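You operate a simulated robot arm through the tools that you are given. There is no shell and no other tool. Be economical: measure what you need, move in short steps, check, and stop when the job is done.

You are at the controls of a simulated robot arm. One attempt, no reset.

## Task
Open the drawer of the small case.

The check looks at the end state, three seconds after you hand in, the way a careful person would. Anything else that was tipped, shoved, dropped, spilled or broken makes it a failure.

## Robot
A 7-joint arm with a two-finger parallel gripper, fixed in place. Base frame: the origin is at the foot of the arm, x ahead of it, y to its left, z up; the work surface is at about z = 19. Units: mm, degrees, N and s.
With the tool pointing down near the work surface it reaches from about 220 to 600 mm from the base axis. Its first joint turns from -66.0 to 66.0 degrees. Payload 2.5 kg.
The tool frame sits at the grasp point between the pads (the TCP): z along the fingers, y along the line on which they close. The tips reach 23 mm beyond it. Largest opening 94 mm; finger width 38, thickness 10; the body of the gripper, 54 by 96 mm, starts 39 mm behind the TCP.
Orientation is that of the tool frame in the base frame, as a unit quaternion [w, x, y, z]. With the fingers straight down and closing along the base's y, the tool's x points along the base's -x, its y along +y and its z along -z.

## Interface
- The arm moves only by the tool play_rows. Its argument "targets" is a list of rows, each an object of numbers (a shift or turn left out is 0, a gripper value left out holds the last): "x", "y", "z": the shift along the base's x, y, z in mm; "wx", "wy", "wz": the turn, a rotation vector about the base's x, y, z in degrees. In form: [{"x": .., "y": .., "z": .., "wx": .., "wy": .., "wz": ..}, ...]. A call has 1 to 8 rows; each row shifts and turns the commanded pose from where the row before left it. "jaw" is the closure, from 0 (fully open) to 1 (shut), set as the call begins (left out, the last holds). Rows are played at 5 a second. More than 50 mm and 8.6 degrees between two rows, or a gripper value outside its range, and nothing of the call is played. A pose out of reach is approached as far as the arm can. The call stops where the force on the tool passes 40 N (or 10 N more than at its start, if that is more) or the arm is blocked; 0.2 s more then pass. Each finger travels about 108 mm/s and halts on what it meets, pressing with about 34 N; the grip force reading is that of the motor and also rises with nothing between the fingers. The clock runs only during rows and for 0.2 s after the last one: add rows that do not move to give the fingers time. The reply holds the time, the measured pose of the TCP, the force on the tool along the base axes, the opening and the grip force, in the units named above and with some noise, and new pictures: "views" is both (left out), scene, wrist or none.
- Cameras (640 x 400 px; columns grow to the right, rows downward): "scene" is fixed at [107.4, -395.1, 560.2]; the picture's right is [0.91, -0.41, 0.00], its down [-0.17, -0.37, -0.92] and it looks along [0.38, 0.83, -0.40] (base axes); focal length 316 px, centre (320, 200). "wrist" rides on the gripper at [-39, 0, -44] in the tool frame; the picture's right is [0.00, -1.00, 0.00], its down [0.97, 0.00, -0.24] and it looks along [0.24, 0.00, 0.97] (tool axes); focal length 218 px, centre (320, 200). There is no depth. A picture from a camera that has moved, and an enlarged one, comes with that camera's place and axes in the base frame and with its lens.
- close_up(camera, box): a new picture of the part [left, top, right, bottom] of that camera's present view, enlarged. No time passes.
- finish_job(): hands the job in; it is judged then, once.

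Work in short steps. Places have to be worked out from the pictures, the camera data and where the tool is seen: move nearer, look again, correct. Check each grasp and each placing, and mend what went wrong. You have 90 turns and 150 pictures in all, those below and enlarged ones among them. Open the gripper and draw the arm clear of the work before you hand the job in, unless the task says otherwise; then end with one line.

The tools are called after ">>>" as name(argument=value, ...) on one line, values as JSON. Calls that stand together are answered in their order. play_rows: Moves the arm, as the interface text tells. Its arguments: {"type":"object","properties":{"targets":{"type":"array","items":{"type":"object","properties":{"x":{"type":"number"},"y":{"type":"number"},"z":{"type":"number"},"wx":{"type":"number"},"wy":{"type":"number"},"wz":{"type":"number"}}}},"jaw":{"type":"number"},"views":{"type":"string","enum":["both","scene","wrist","none"]}},"required":["targets"]} The other tools are called the same way: close_up (camera, box) takes an enlarged picture of a part of a camera's view; finish_job () hands the job in.

At the start:

```text
time_s: 0.0
ee_pos: [207.4, 261.7, 233.4]
orientation: [0.0, -0.001, 1.0, 0.0]
force: [1.0, -0.5, -0.4]
gripper_width: 94.1
grasp_force: 0.1
```

scene: 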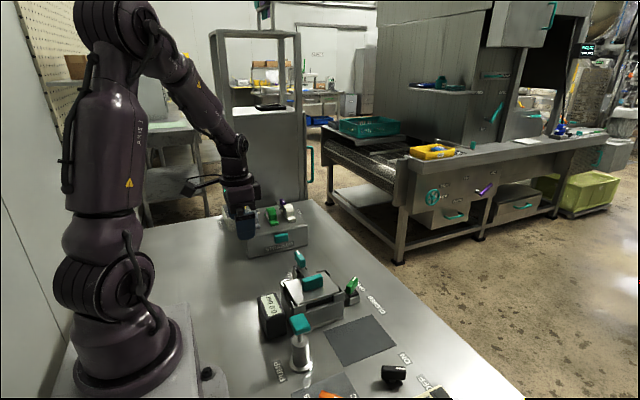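
wrist: 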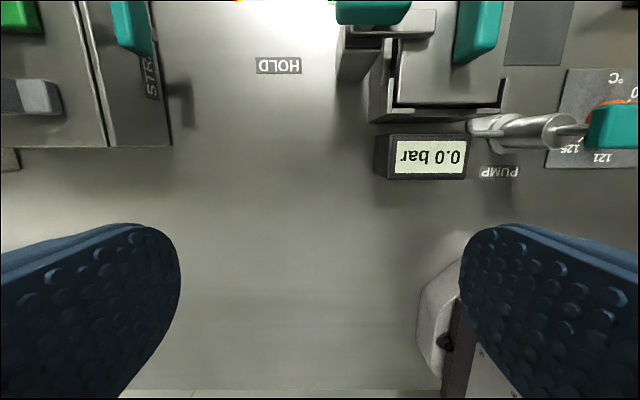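

I start by enlarging the scene to find the small case and its drawer.

>>> close_up(camera="scene", box=[210, 180, 370, 280])

>>> close_up(camera="scene", box=[240, 240, 480, 400])

```text
4.00 times, centred on (290, 230) of scene
camera zoom: at [107.4, -395.1, 560.2], right [0.91, -0.41, 0.0], down [-0.17, -0.37, -0.92], along [0.38, 0.83, -0.4], focal length 1263 px, centre (440, 80)
```

zoom: 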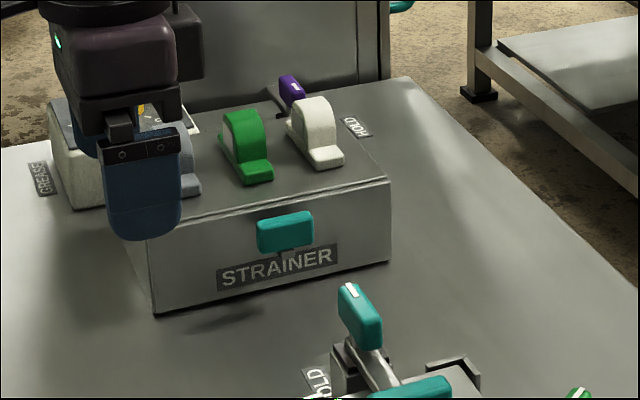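

```text
2.50 times, centred on (360, 320) of scene
camera zoom: at [107.4, -395.1, 560.2], right [0.91, -0.41, 0.0], down [-0.17, -0.37, -0.92], along [0.38, 0.83, -0.4], focal length 790 px, centre (220, -100)
```

zoom: 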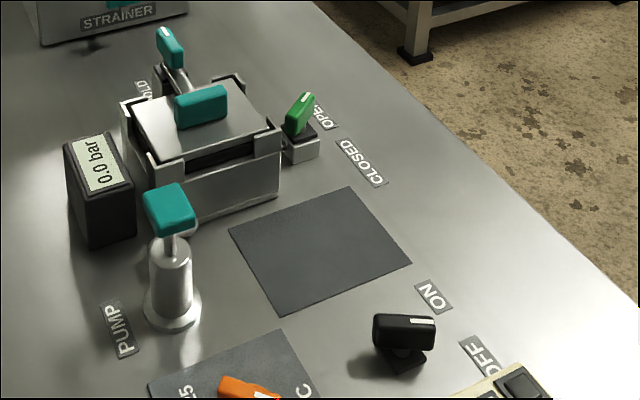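

The case marked STRAINER stands with its front at about y=413, x=244..432, top at z≈91, and a teal handle near (343, 400, 75). I move the gripper up over its front to view the handle and the levers on top.

>>> play_rows(targets=[{"z": 40}, {"x": 30, "y": 20, "z": 20}, {"x": 30, "y": 20}, {"x": 30, "y": 20}, {"x": 10, "y": 20}])

```text
time_s: 1.2
ee_pos: [309.6, 341.3, 293.4]
orientation: [0.001, 0.001, 1.0, 0.0]
force: [0.5, 0.2, 0.3]
gripper_width: 93.8
grasp_force: 0.1
camera wrist: at [346.1, 341.9, 335.7], right [0.0, -1.0, 0.0], down [-0.97, 0.0, 0.24], along [-0.24, 0.0, -0.97], focal length 218 px, centre (320, 200)
```

scene: 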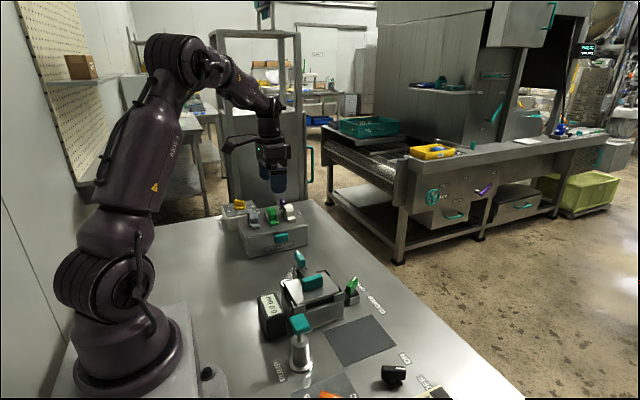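
wrist: 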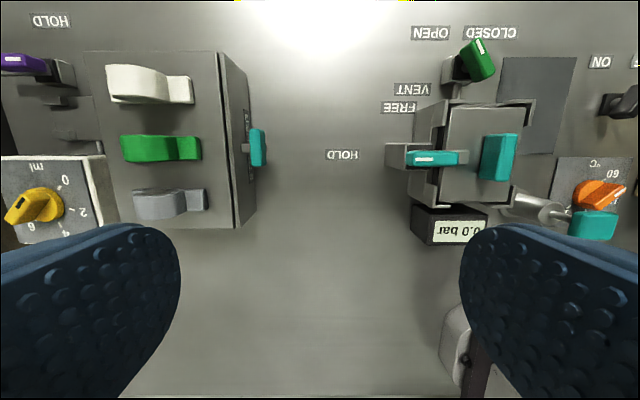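

Now there is a clear view of the case and the purple lever behind it, labelled HOLD; I enlarge both.

>>> close_up(camera="wrist", box=[0, 0, 288, 180])

>>> close_up(camera="scene", box=[215, 180, 343, 260])

>>> close_up(camera="wrist", box=[0, 130, 160, 230])

```text
2.22 times, centred on (144, 90) of wrist
camera zoom: at [346.1, 341.9, 335.7], right [0.0, -1.0, 0.0], down [-0.97, 0.0, 0.24], along [-0.24, 0.0, -0.97], focal length 485 px, centre (711, 444)
```

zoom: 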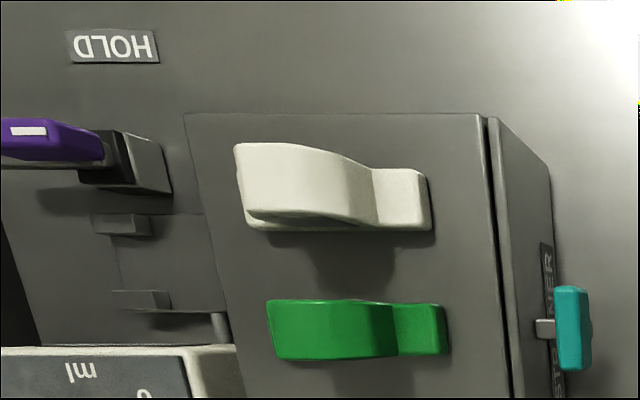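

```text
5.00 times, centred on (279, 220) of scene
camera zoom: at [107.4, -395.1, 560.2], right [0.91, -0.41, 0.0], down [-0.17, -0.37, -0.92], along [0.38, 0.83, -0.4], focal length 1579 px, centre (525, 100)
```

zoom: 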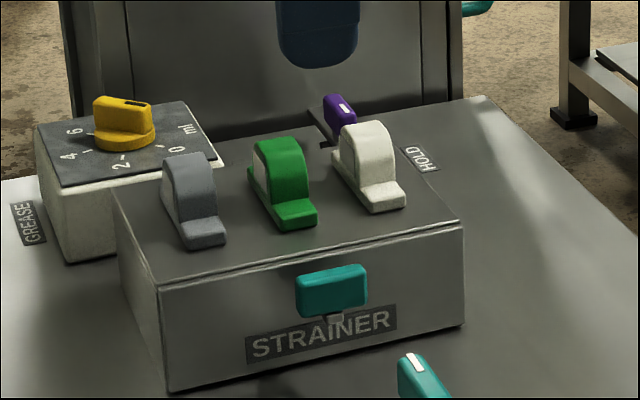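

```text
4.00 times, centred on (80, 180) of wrist
camera zoom: at [346.1, 341.9, 335.7], right [0.0, -1.0, 0.0], down [-0.97, 0.0, 0.24], along [-0.24, 0.0, -0.97], focal length 873 px, centre (1280, 280)
```

zoom: 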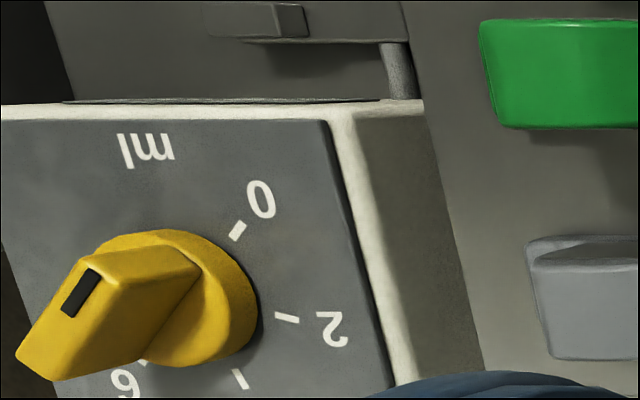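

The purple lever behind may be a lock for the drawer. I move over the back to see it and any other labels.

>>> play_rows(targets=[{"y": 30, "z": 10}, {"y": 30}, {"y": 30}, {"y": 30}, {"y": 0}], views="wrist")

```text
time_s: 2.4
ee_pos: [308.0, 463.6, 302.0]
orientation: [0.0, 0.0, 1.0, 0.0]
force: [0.5, -0.7, -0.6]
gripper_width: 94.1
grasp_force: 0.0
camera wrist: at [344.7, 462.4, 344.9], right [0.0, -1.0, 0.0], down [-0.97, 0.0, 0.24], along [-0.24, 0.0, -0.97], focal length 218 px, centre (320, 200)
```

wrist: 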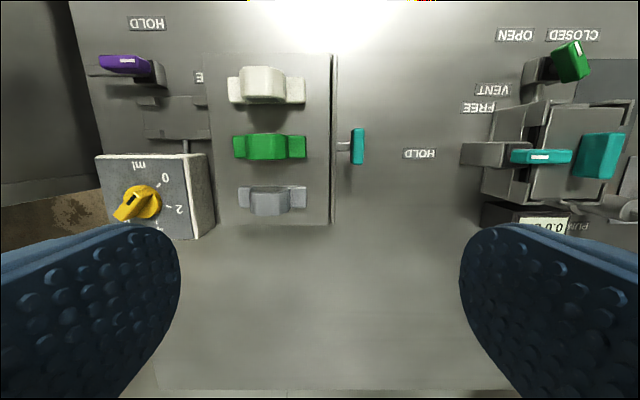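

>>> close_up(camera="wrist", box=[70, 0, 230, 100])

>>> close_up(camera="wrist", box=[80, 50, 272, 170])

>>> close_up(camera="wrist", box=[200, 40, 392, 160])

```text
4.00 times, centred on (150, 50) of wrist
camera zoom: at [344.7, 462.4, 344.9], right [0.0, -1.0, 0.0], down [-0.97, 0.0, 0.24], along [-0.24, 0.0, -0.97], focal length 873 px, centre (1000, 800)
```

zoom: 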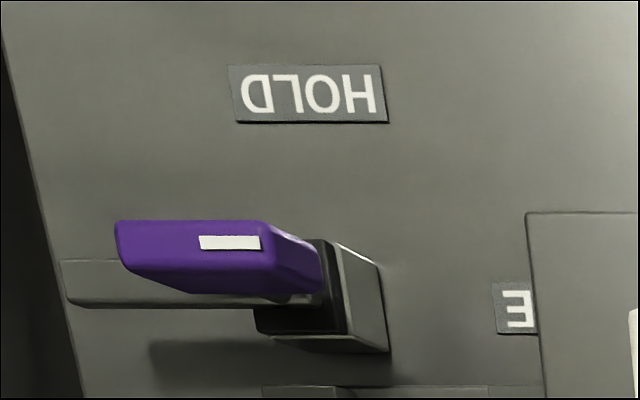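

```text
3.33 times, centred on (176, 110) of wrist
camera zoom: at [344.7, 462.4, 344.9], right [0.0, -1.0, 0.0], down [-0.97, 0.0, 0.24], along [-0.24, 0.0, -0.97], focal length 728 px, centre (800, 500)
```

zoom: 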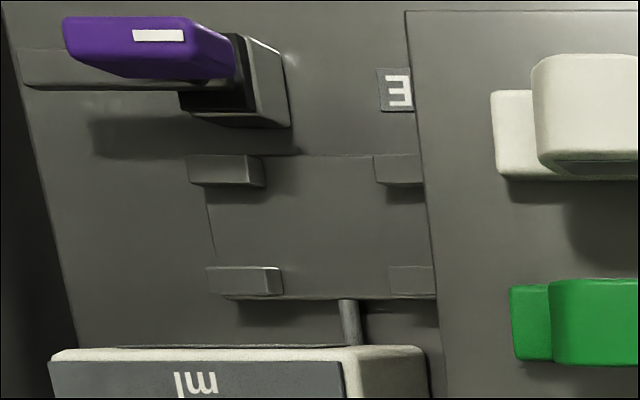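

```text
3.33 times, centred on (296, 100) of wrist
camera zoom: at [344.7, 462.4, 344.9], right [0.0, -1.0, 0.0], down [-0.97, 0.0, 0.24], along [-0.24, 0.0, -0.97], focal length 728 px, centre (400, 533)
```

zoom: 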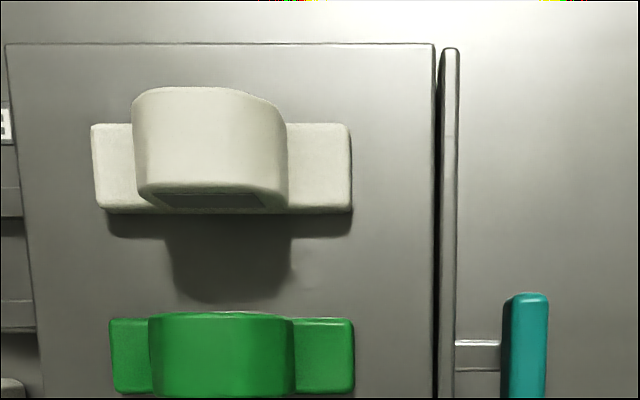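

The HOLD/FREE purple lever seems to belong to the plate clamp in front of the grease unit, not the drawer, so the drawer likely opens by its handle alone. From the wrist views the handle bar lies at x≈344, y≈410..426, with the panel front at y≈442. I go above it, narrow the jaw to about 30 mm, and look.

>>> play_rows(targets=[{"x": 18, "y": -24}, {"x": 17, "y": -24}, {"z": -40}, {"z": -40}, {}], jaw=0.68, views="both")

```text
time_s: 3.6
ee_pos: [342.0, 412.5, 222.6]
orientation: [0.0, 0.001, 1.0, 0.0]
force: [-0.1, -0.1, -0.3]
gripper_width: 30.3
grasp_force: 0.0
camera wrist: at [379.7, 413.8, 265.1], right [0.0, -1.0, 0.0], down [-0.97, 0.0, 0.24], along [-0.24, 0.0, -0.97], focal length 218 px, centre (320, 200)
```

scene: 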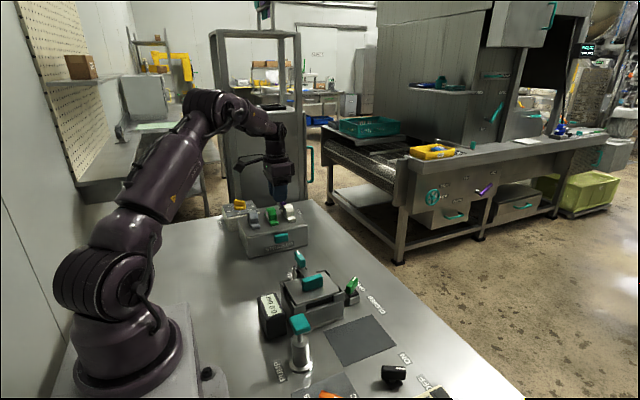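
wrist: 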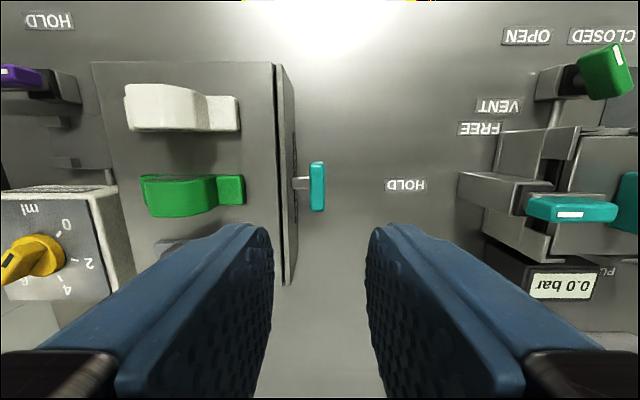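

>>> close_up(camera="wrist", box=[256, 140, 384, 220])

```text
5.00 times, centred on (320, 180) of wrist
camera zoom: at [379.7, 413.8, 265.1], right [0.0, -1.0, 0.0], down [-0.97, 0.0, 0.24], along [-0.24, 0.0, -0.97], focal length 1091 px, centre (320, 300)
```

zoom: 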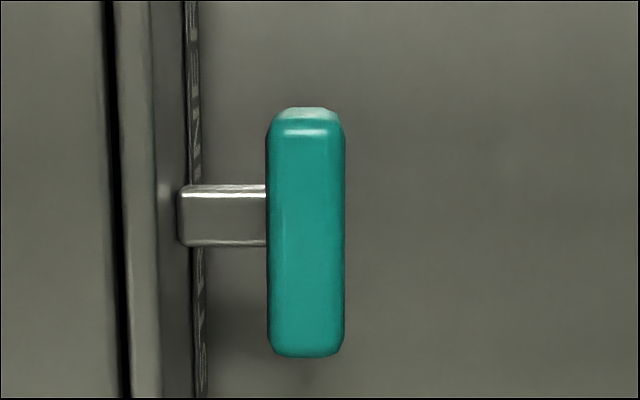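

The bar is seen at y≈410..422, centre x≈346, gap to the panel about 15 mm (422..437). I close to ~23 mm, align to y≈414, x≈346, and descend to just above the bar.

>>> play_rows(targets=[{"x": 4, "y": 1.5, "z": -30}, {"z": -35}, {"z": -30}, {}], jaw=0.75, views="both")

```text
time_s: 4.6
ee_pos: [345.7, 415.2, 128.2]
orientation: [0.001, 0.0, 1.0, 0.0]
force: [-0.3, 0.5, -0.3]
gripper_width: 23.5
grasp_force: 0.0
camera wrist: at [384.0, 414.7, 170.7], right [0.0, -1.0, 0.0], down [-0.97, 0.0, 0.24], along [-0.24, 0.0, -0.97], focal length 218 px, centre (320, 200)
```

scene: 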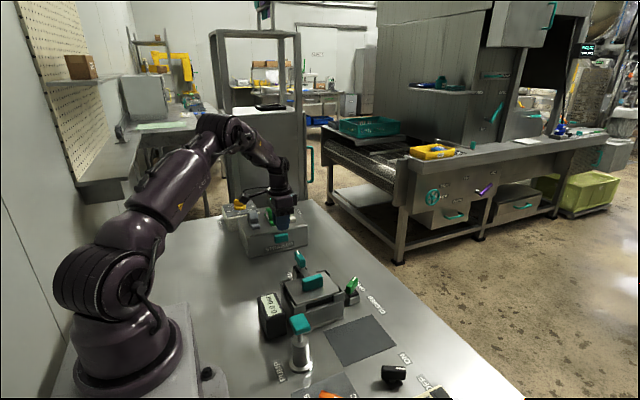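
wrist: 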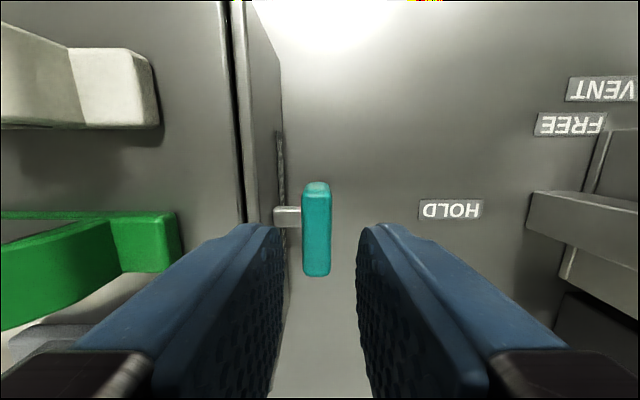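

>>> close_up(camera="wrist", box=[224, 160, 416, 280])

>>> close_up(camera="scene", box=[230, 200, 326, 260])

```text
3.33 times, centred on (320, 220) of wrist
camera zoom: at [384.0, 414.7, 170.7], right [0.0, -1.0, 0.0], down [-0.97, 0.0, 0.24], along [-0.24, 0.0, -0.97], focal length 728 px, centre (320, 133)
```

zoom: 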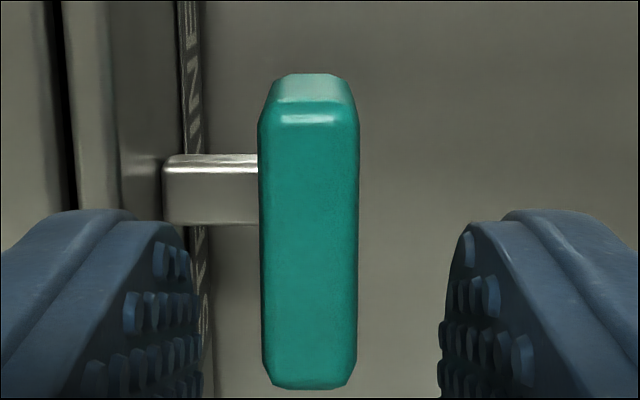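

```text
6.67 times, centred on (278, 230) of scene
camera zoom: at [107.4, -395.1, 560.2], right [0.91, -0.41, 0.0], down [-0.17, -0.37, -0.92], along [0.38, 0.83, -0.4], focal length 2106 px, centre (600, 0)
```

zoom: 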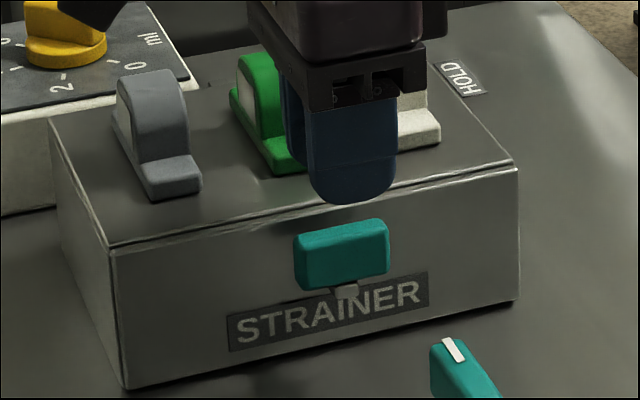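

The bar's top is around z≈75–80, y≈409..423, and the gap reaches to ≈437. I shift 1.5 mm in −y and descend stepwise so the rear finger enters the gap.

>>> play_rows(targets=[{"y": -1.5, "z": -10}, {"z": -10}, {"z": -8}, {}], views="both")

```text
time_s: 5.6
ee_pos: [347.5, 411.9, 100.8]
orientation: [0.0, 0.001, 1.0, 0.0]
force: [0.4, -0.2, 0.3]
gripper_width: 23.6
grasp_force: 0.0
camera wrist: at [384.1, 413.1, 142.5], right [0.0, -1.0, 0.0], down [-0.97, 0.0, 0.24], along [-0.24, 0.0, -0.97], focal length 218 px, centre (320, 200)
```

scene: 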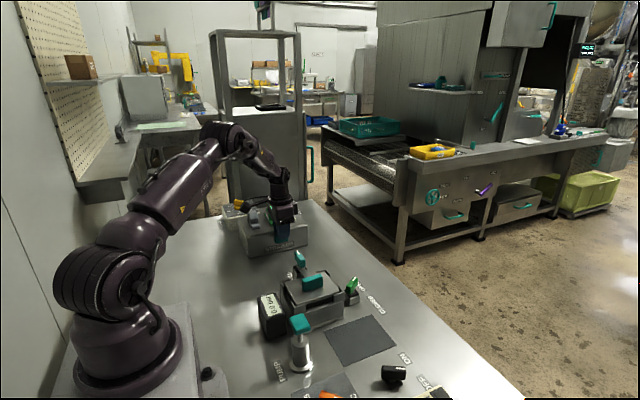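
wrist: 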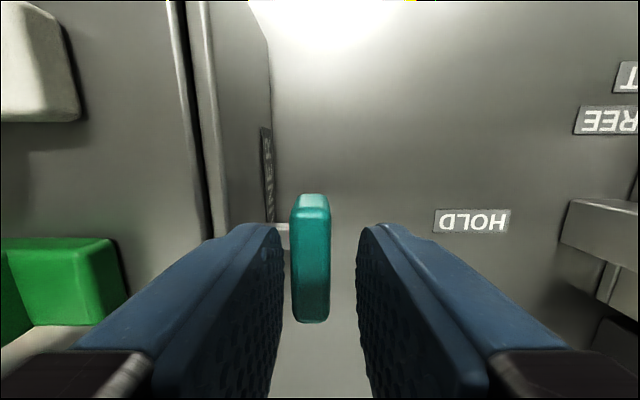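

>>> close_up(camera="wrist", box=[224, 160, 416, 280])

>>> close_up(camera="scene", box=[246, 205, 326, 255])

```text
3.33 times, centred on (320, 220) of wrist
camera zoom: at [384.1, 413.1, 142.5], right [0.0, -1.0, 0.0], down [-0.97, 0.0, 0.24], along [-0.24, 0.0, -0.97], focal length 728 px, centre (320, 133)
```

zoom: 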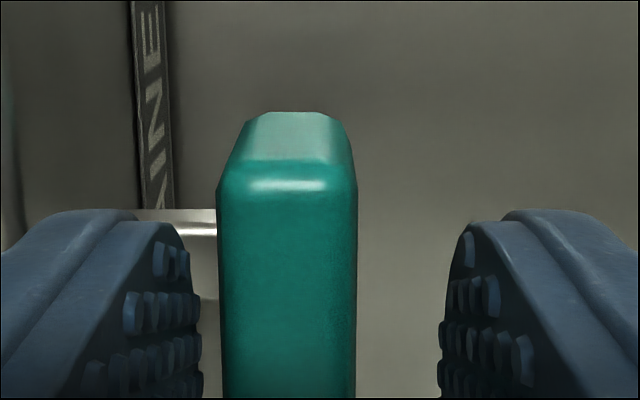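

```text
8.00 times, centred on (286, 230) of scene
camera zoom: at [107.4, -395.1, 560.2], right [0.91, -0.41, 0.0], down [-0.17, -0.37, -0.92], along [0.38, 0.83, -0.4], focal length 2527 px, centre (592, -40)
```

zoom: 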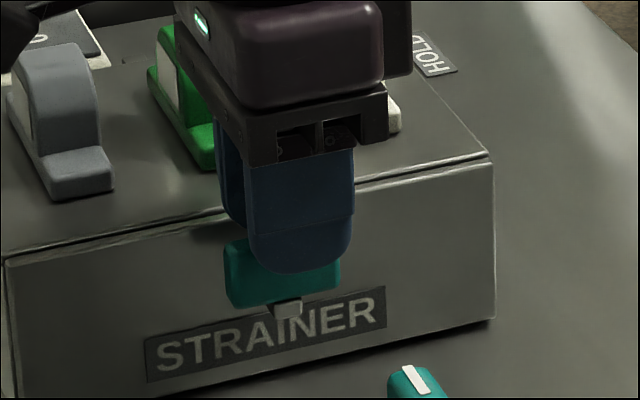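

The tips are level with the bar's top, and the rear finger lines up with the gap. I go down slowly while watching the force.

>>> play_rows(targets=[{"z": -4}, {"z": -4}, {"z": -4}, {}], views="wrist")

```text
time_s: 6.6
ee_pos: [348.0, 414.2, 88.3]
orientation: [0.001, 0.0, 1.0, 0.0]
force: [-0.4, 0.1, 0.9]
gripper_width: 23.5
grasp_force: 0.0
camera wrist: at [384.1, 413.8, 130.5], right [0.0, -1.0, 0.0], down [-0.97, 0.0, 0.24], along [-0.24, 0.0, -0.97], focal length 218 px, centre (320, 200)
```

wrist: 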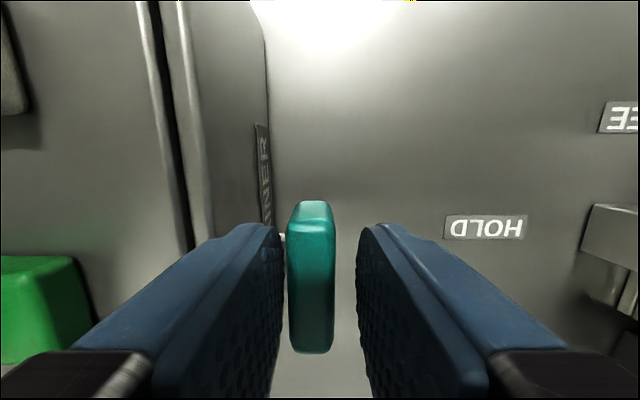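

No contact, and the rear finger is behind the bar. I close on it.

>>> play_rows(targets=[{"z": -3}, {}, {}], views="none")

>>> play_rows(targets=[{}, {}, {}], jaw=1, views="wrist")

```text
time_s: 7.4
ee_pos: [346.5, 413.2, 85.7]
orientation: [0.0, 0.001, 1.0, 0.0]
force: [-0.1, 0.5, -0.6]
gripper_width: 23.3
grasp_force: 0.1
```

```text
time_s: 8.2
ee_pos: [346.0, 413.0, 84.1]
orientation: [0.0, -0.001, 1.0, 0.0]
force: [-1.7, -0.1, 0.2]
gripper_width: 14.3
grasp_force: 45.4
camera wrist: at [384.0, 413.8, 127.7], right [0.0, -1.0, 0.0], down [-0.97, 0.0, 0.24], along [-0.24, 0.0, -0.97], focal length 218 px, centre (320, 200)
```

wrist: 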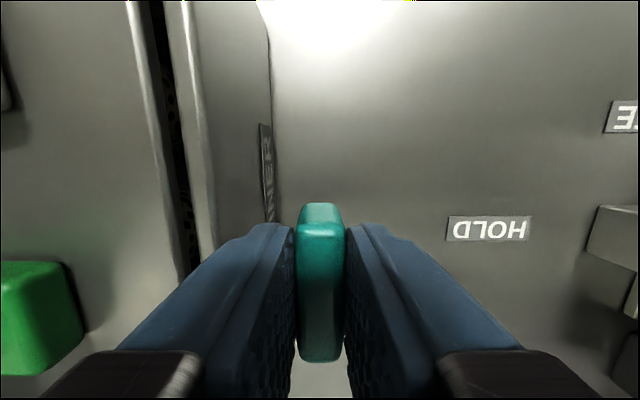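

The bar is gripped at 14.3 mm, and the drawer already seems to have moved out ~2 mm without any force. I pull 12 mm slowly.

>>> play_rows(targets=[{"y": -4}, {"y": -4}, {"y": -4}, {}], views="both")

```text
time_s: 9.2
ee_pos: [346.9, 401.4, 85.8]
orientation: [-0.001, 0.0, 1.0, 0.0]
force: [1.3, 0.5, -2.3]
gripper_width: 13.9
grasp_force: 45.6
camera wrist: at [384.0, 401.5, 127.7], right [0.0, -1.0, 0.0], down [-0.97, 0.0, 0.24], along [-0.24, 0.0, -0.97], focal length 218 px, centre (320, 200)
```

scene: 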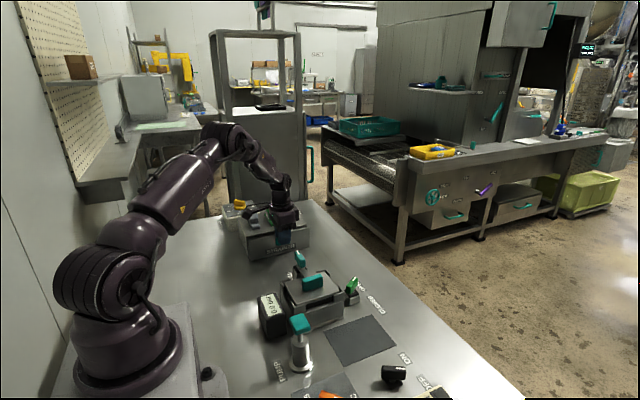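
wrist: 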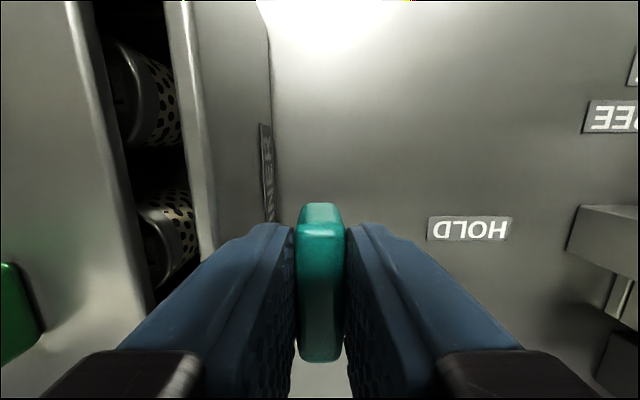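

It slides freely, with strainers appearing inside, and the case stays put. I pull on a further 40 mm gently.

>>> play_rows(targets=[{"y": -7}, {"y": -7}, {"y": -7}, {"y": -7}, {"y": -7}, {"y": -5}, {}], views="both")

```text
time_s: 10.8
ee_pos: [346.6, 360.4, 84.6]
orientation: [0.001, 0.0, 1.0, 0.0]
force: [1.4, 0.1, -3.8]
gripper_width: 13.8
grasp_force: 44.7
camera wrist: at [384.0, 361.2, 127.7], right [0.0, -1.0, 0.0], down [-0.97, 0.0, 0.24], along [-0.24, 0.0, -0.97], focal length 218 px, centre (320, 200)
```

scene: 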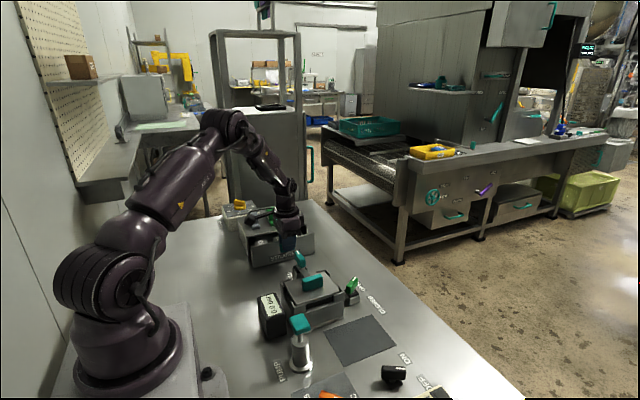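
wrist: 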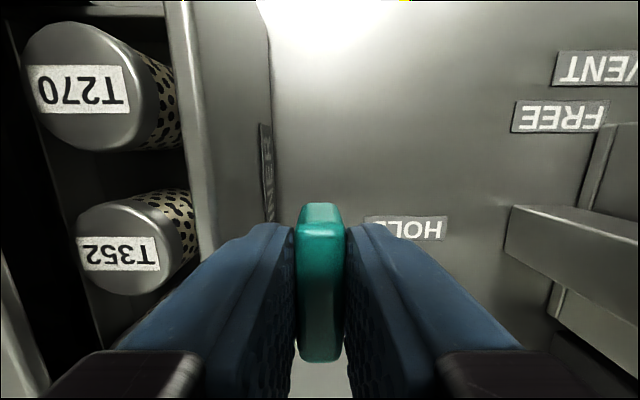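

52 mm open, with labelled strainers inside. I check the clearance to the teal lever of the neighbouring chamber before pulling further.

>>> close_up(camera="scene", box=[225, 195, 353, 275])

>>> close_up(camera="wrist", box=[0, 0, 320, 200])

```text
5.00 times, centred on (289, 235) of scene
camera zoom: at [107.4, -395.1, 560.2], right [0.91, -0.41, 0.0], down [-0.17, -0.37, -0.92], along [0.38, 0.83, -0.4], focal length 1579 px, centre (475, 25)
```

zoom: 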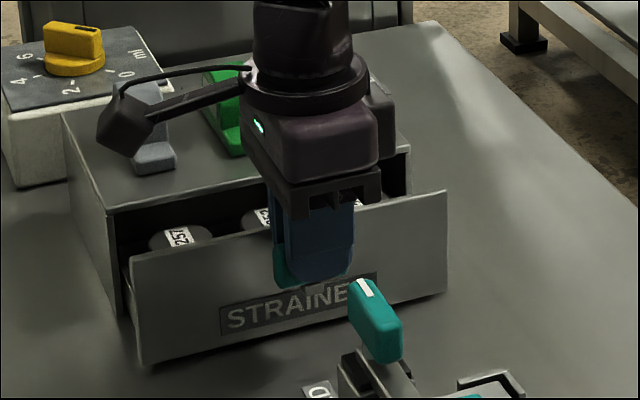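

```text
2.00 times, centred on (160, 100) of wrist
camera zoom: at [384.0, 361.2, 127.7], right [0.0, -1.0, 0.0], down [-0.97, 0.0, 0.24], along [-0.24, 0.0, -0.97], focal length 436 px, centre (640, 400)
```

zoom: 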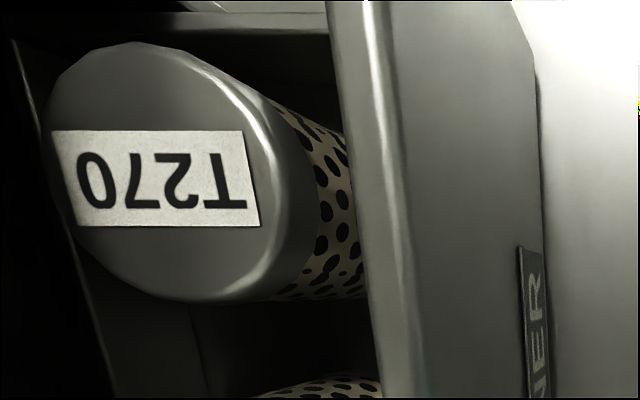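

The neighbouring lever block starts around y≈265, so there's about 45 mm to the gripper body. I pull 28 mm more, which leaves clearance.

>>> play_rows(targets=[{"y": -6}, {"y": -6}, {"y": -6}, {"y": -5}, {"y": -5}, {}], views="both")

```text
time_s: 12.2
ee_pos: [346.6, 333.4, 84.8]
orientation: [0.0, 0.0, 1.0, 0.0]
force: [-3.2, 1.3, -1.9]
gripper_width: 13.9
grasp_force: 45.1
camera wrist: at [384.0, 333.5, 127.7], right [0.0, -1.0, 0.0], down [-0.97, 0.0, 0.24], along [-0.24, 0.0, -0.97], focal length 218 px, centre (320, 200)
```

scene: 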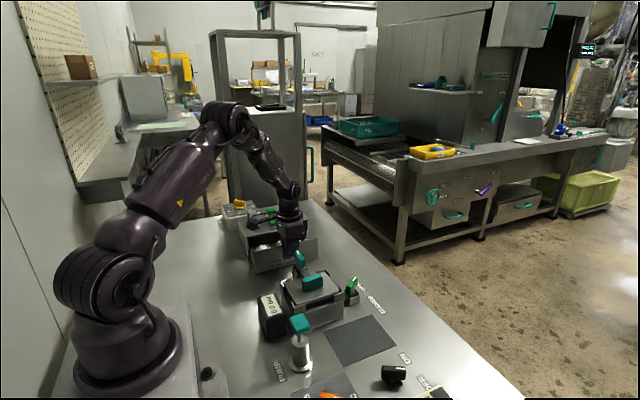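
wrist: 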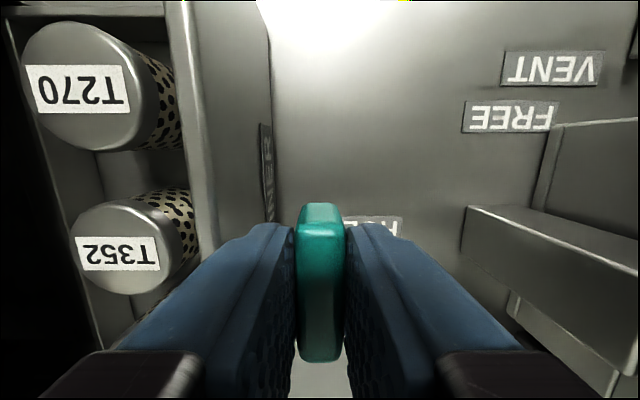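

80 mm open. I want to see whether the tray is still held in the case before letting go.

>>> close_up(camera="scene", box=[225, 195, 353, 275])

>>> close_up(camera="wrist", box=[0, 0, 240, 400])

```text
5.00 times, centred on (289, 235) of scene
camera zoom: at [107.4, -395.1, 560.2], right [0.91, -0.41, 0.0], down [-0.17, -0.37, -0.92], along [0.38, 0.83, -0.4], focal length 1579 px, centre (475, 25)
```

zoom: 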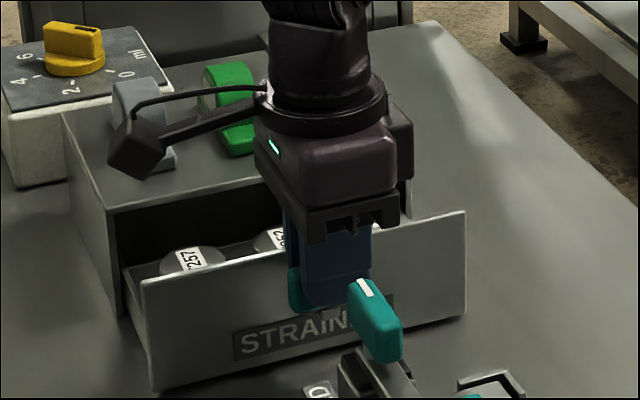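

```text
1.00 times, centred on (120, 200) of wrist
camera zoom: at [384.0, 333.5, 127.7], right [0.0, -1.0, 0.0], down [-0.97, 0.0, 0.24], along [-0.24, 0.0, -0.97], focal length 218 px, centre (520, 200)
```

zoom: 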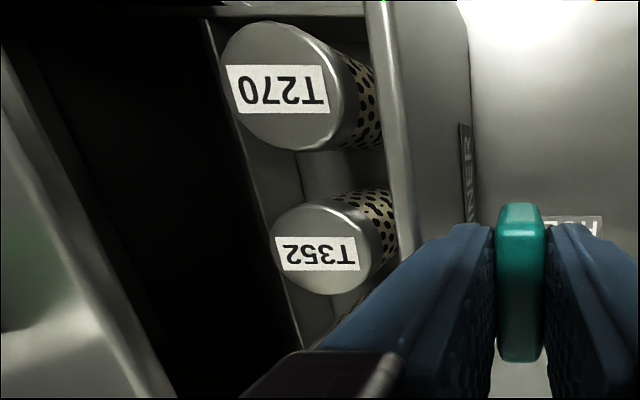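

The tray's side walls still run into the case mouth, so the drawer is well supported. I release to about 24 mm opening without moving.

>>> play_rows(targets=[{}, {}, {}], jaw=0.74, views="both")

```text
time_s: 13.0
ee_pos: [346.9, 333.6, 85.8]
orientation: [0.001, 0.0, 1.0, 0.001]
force: [-0.1, -0.7, -0.7]
gripper_width: 24.4
grasp_force: 0.0
camera wrist: at [384.2, 333.5, 127.7], right [0.0, -1.0, 0.0], down [-0.97, 0.0, 0.24], along [-0.24, 0.0, -0.97], focal length 218 px, centre (320, 200)
```

scene: 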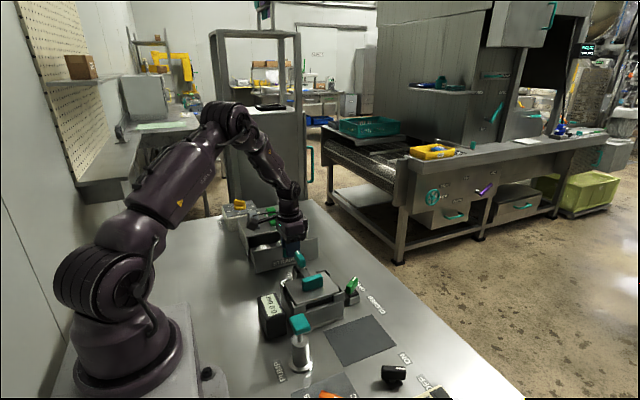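
wrist: 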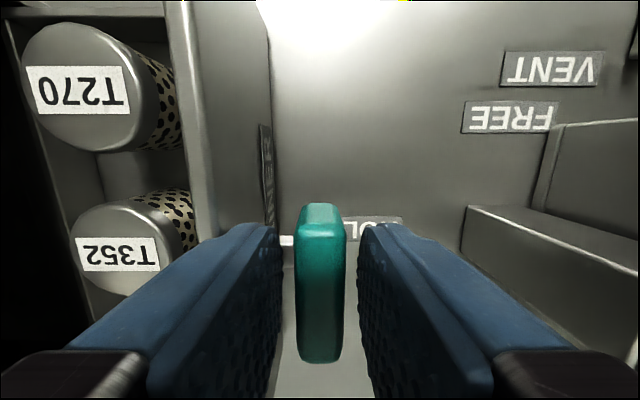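

The drawer stays where it is, and both fingers are clear of the bar. I lift straight up.

>>> play_rows(targets=[{"z": 8}, {"z": 12}, {"z": 25}, {"z": 35}, {"z": 40}, {"z": 40}, {}], views="both")

```text
time_s: 14.6
ee_pos: [345.6, 333.1, 245.8]
orientation: [-0.001, 0.001, 1.0, 0.0]
force: [0.3, 0.1, 0.6]
gripper_width: 24.3
grasp_force: 0.1
camera wrist: at [383.9, 333.8, 288.2], right [0.0, -1.0, 0.0], down [-0.97, 0.0, 0.24], along [-0.24, 0.0, -0.97], focal length 218 px, centre (320, 200)
```

scene: 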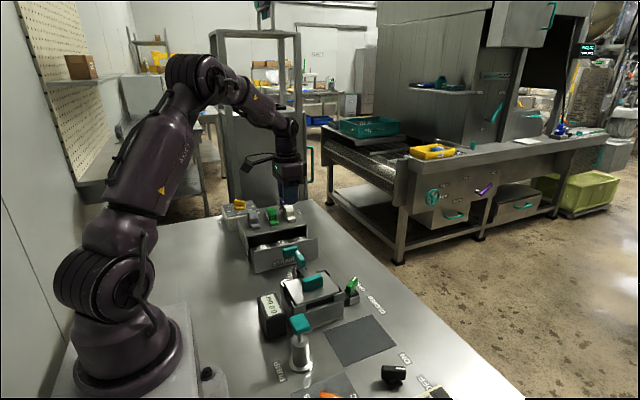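
wrist: 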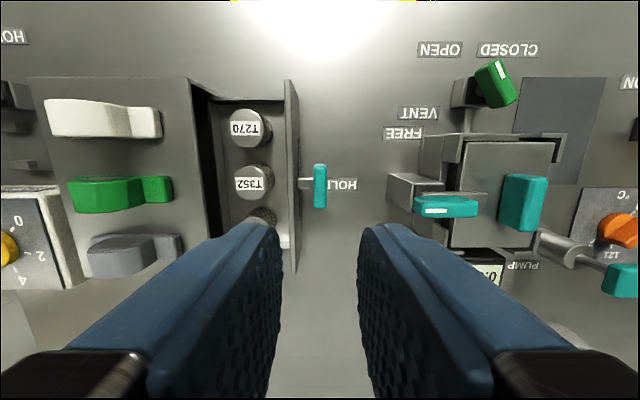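

The drawer stands open with three strainers in place. I take one closer look at the tray, to judge how far it is out.

>>> close_up(camera="wrist", box=[160, 60, 352, 180])

>>> close_up(camera="scene", box=[225, 195, 353, 275])

```text
3.33 times, centred on (256, 120) of wrist
camera zoom: at [383.9, 333.8, 288.2], right [0.0, -1.0, 0.0], down [-0.97, 0.0, 0.24], along [-0.24, 0.0, -0.97], focal length 728 px, centre (533, 467)
```

zoom: 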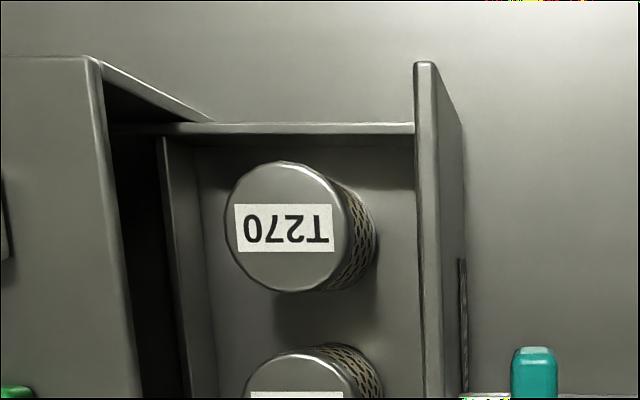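

```text
5.00 times, centred on (289, 235) of scene
camera zoom: at [107.4, -395.1, 560.2], right [0.91, -0.41, 0.0], down [-0.17, -0.37, -0.92], along [0.38, 0.83, -0.4], focal length 1579 px, centre (475, 25)
```

zoom: 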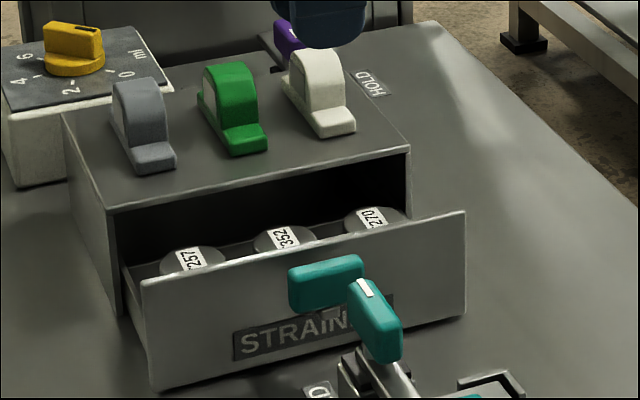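

The drawer is open nearly its whole depth, its side rails still in the case, and the strainers, arches and levers are undisturbed. I draw the arm back toward its start pose with the gripper open.

>>> play_rows(targets=[{"z": 30}, {"x": -35, "y": -20}, {"x": -35, "y": -20}, {"x": -35, "y": -20}, {"x": -30, "y": -10}, {}], jaw=0, views="both")

```text
time_s: 16.0
ee_pos: [211.7, 263.0, 275.8]
orientation: [0.001, 0.001, 1.0, 0.0]
force: [0.5, -0.4, 0.6]
gripper_width: 93.9
grasp_force: 0.0
camera wrist: at [248.4, 262.8, 317.7], right [0.0, -1.0, 0.0], down [-0.97, 0.0, 0.24], along [-0.24, 0.0, -0.97], focal length 218 px, centre (320, 200)
```

scene: 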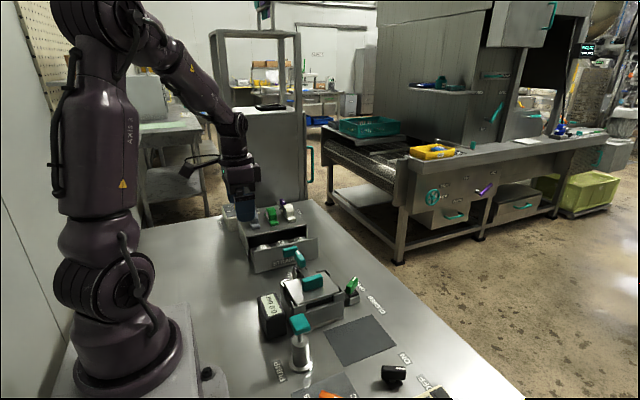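
wrist: 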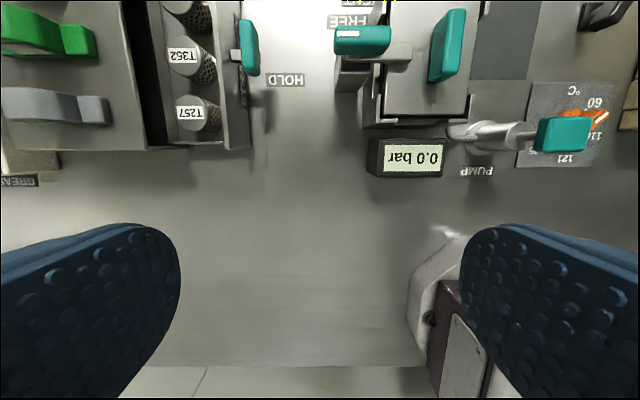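

The drawer remains open, nothing else has moved, and the arm is clear, so I hand in.

>>> finish_job()

```text
The job is handed in.
```

The drawer of the STRAINER case is open by about 80 mm, with its strainers still in place and nothing else seen to move. The gripper is open and the arm is clear.
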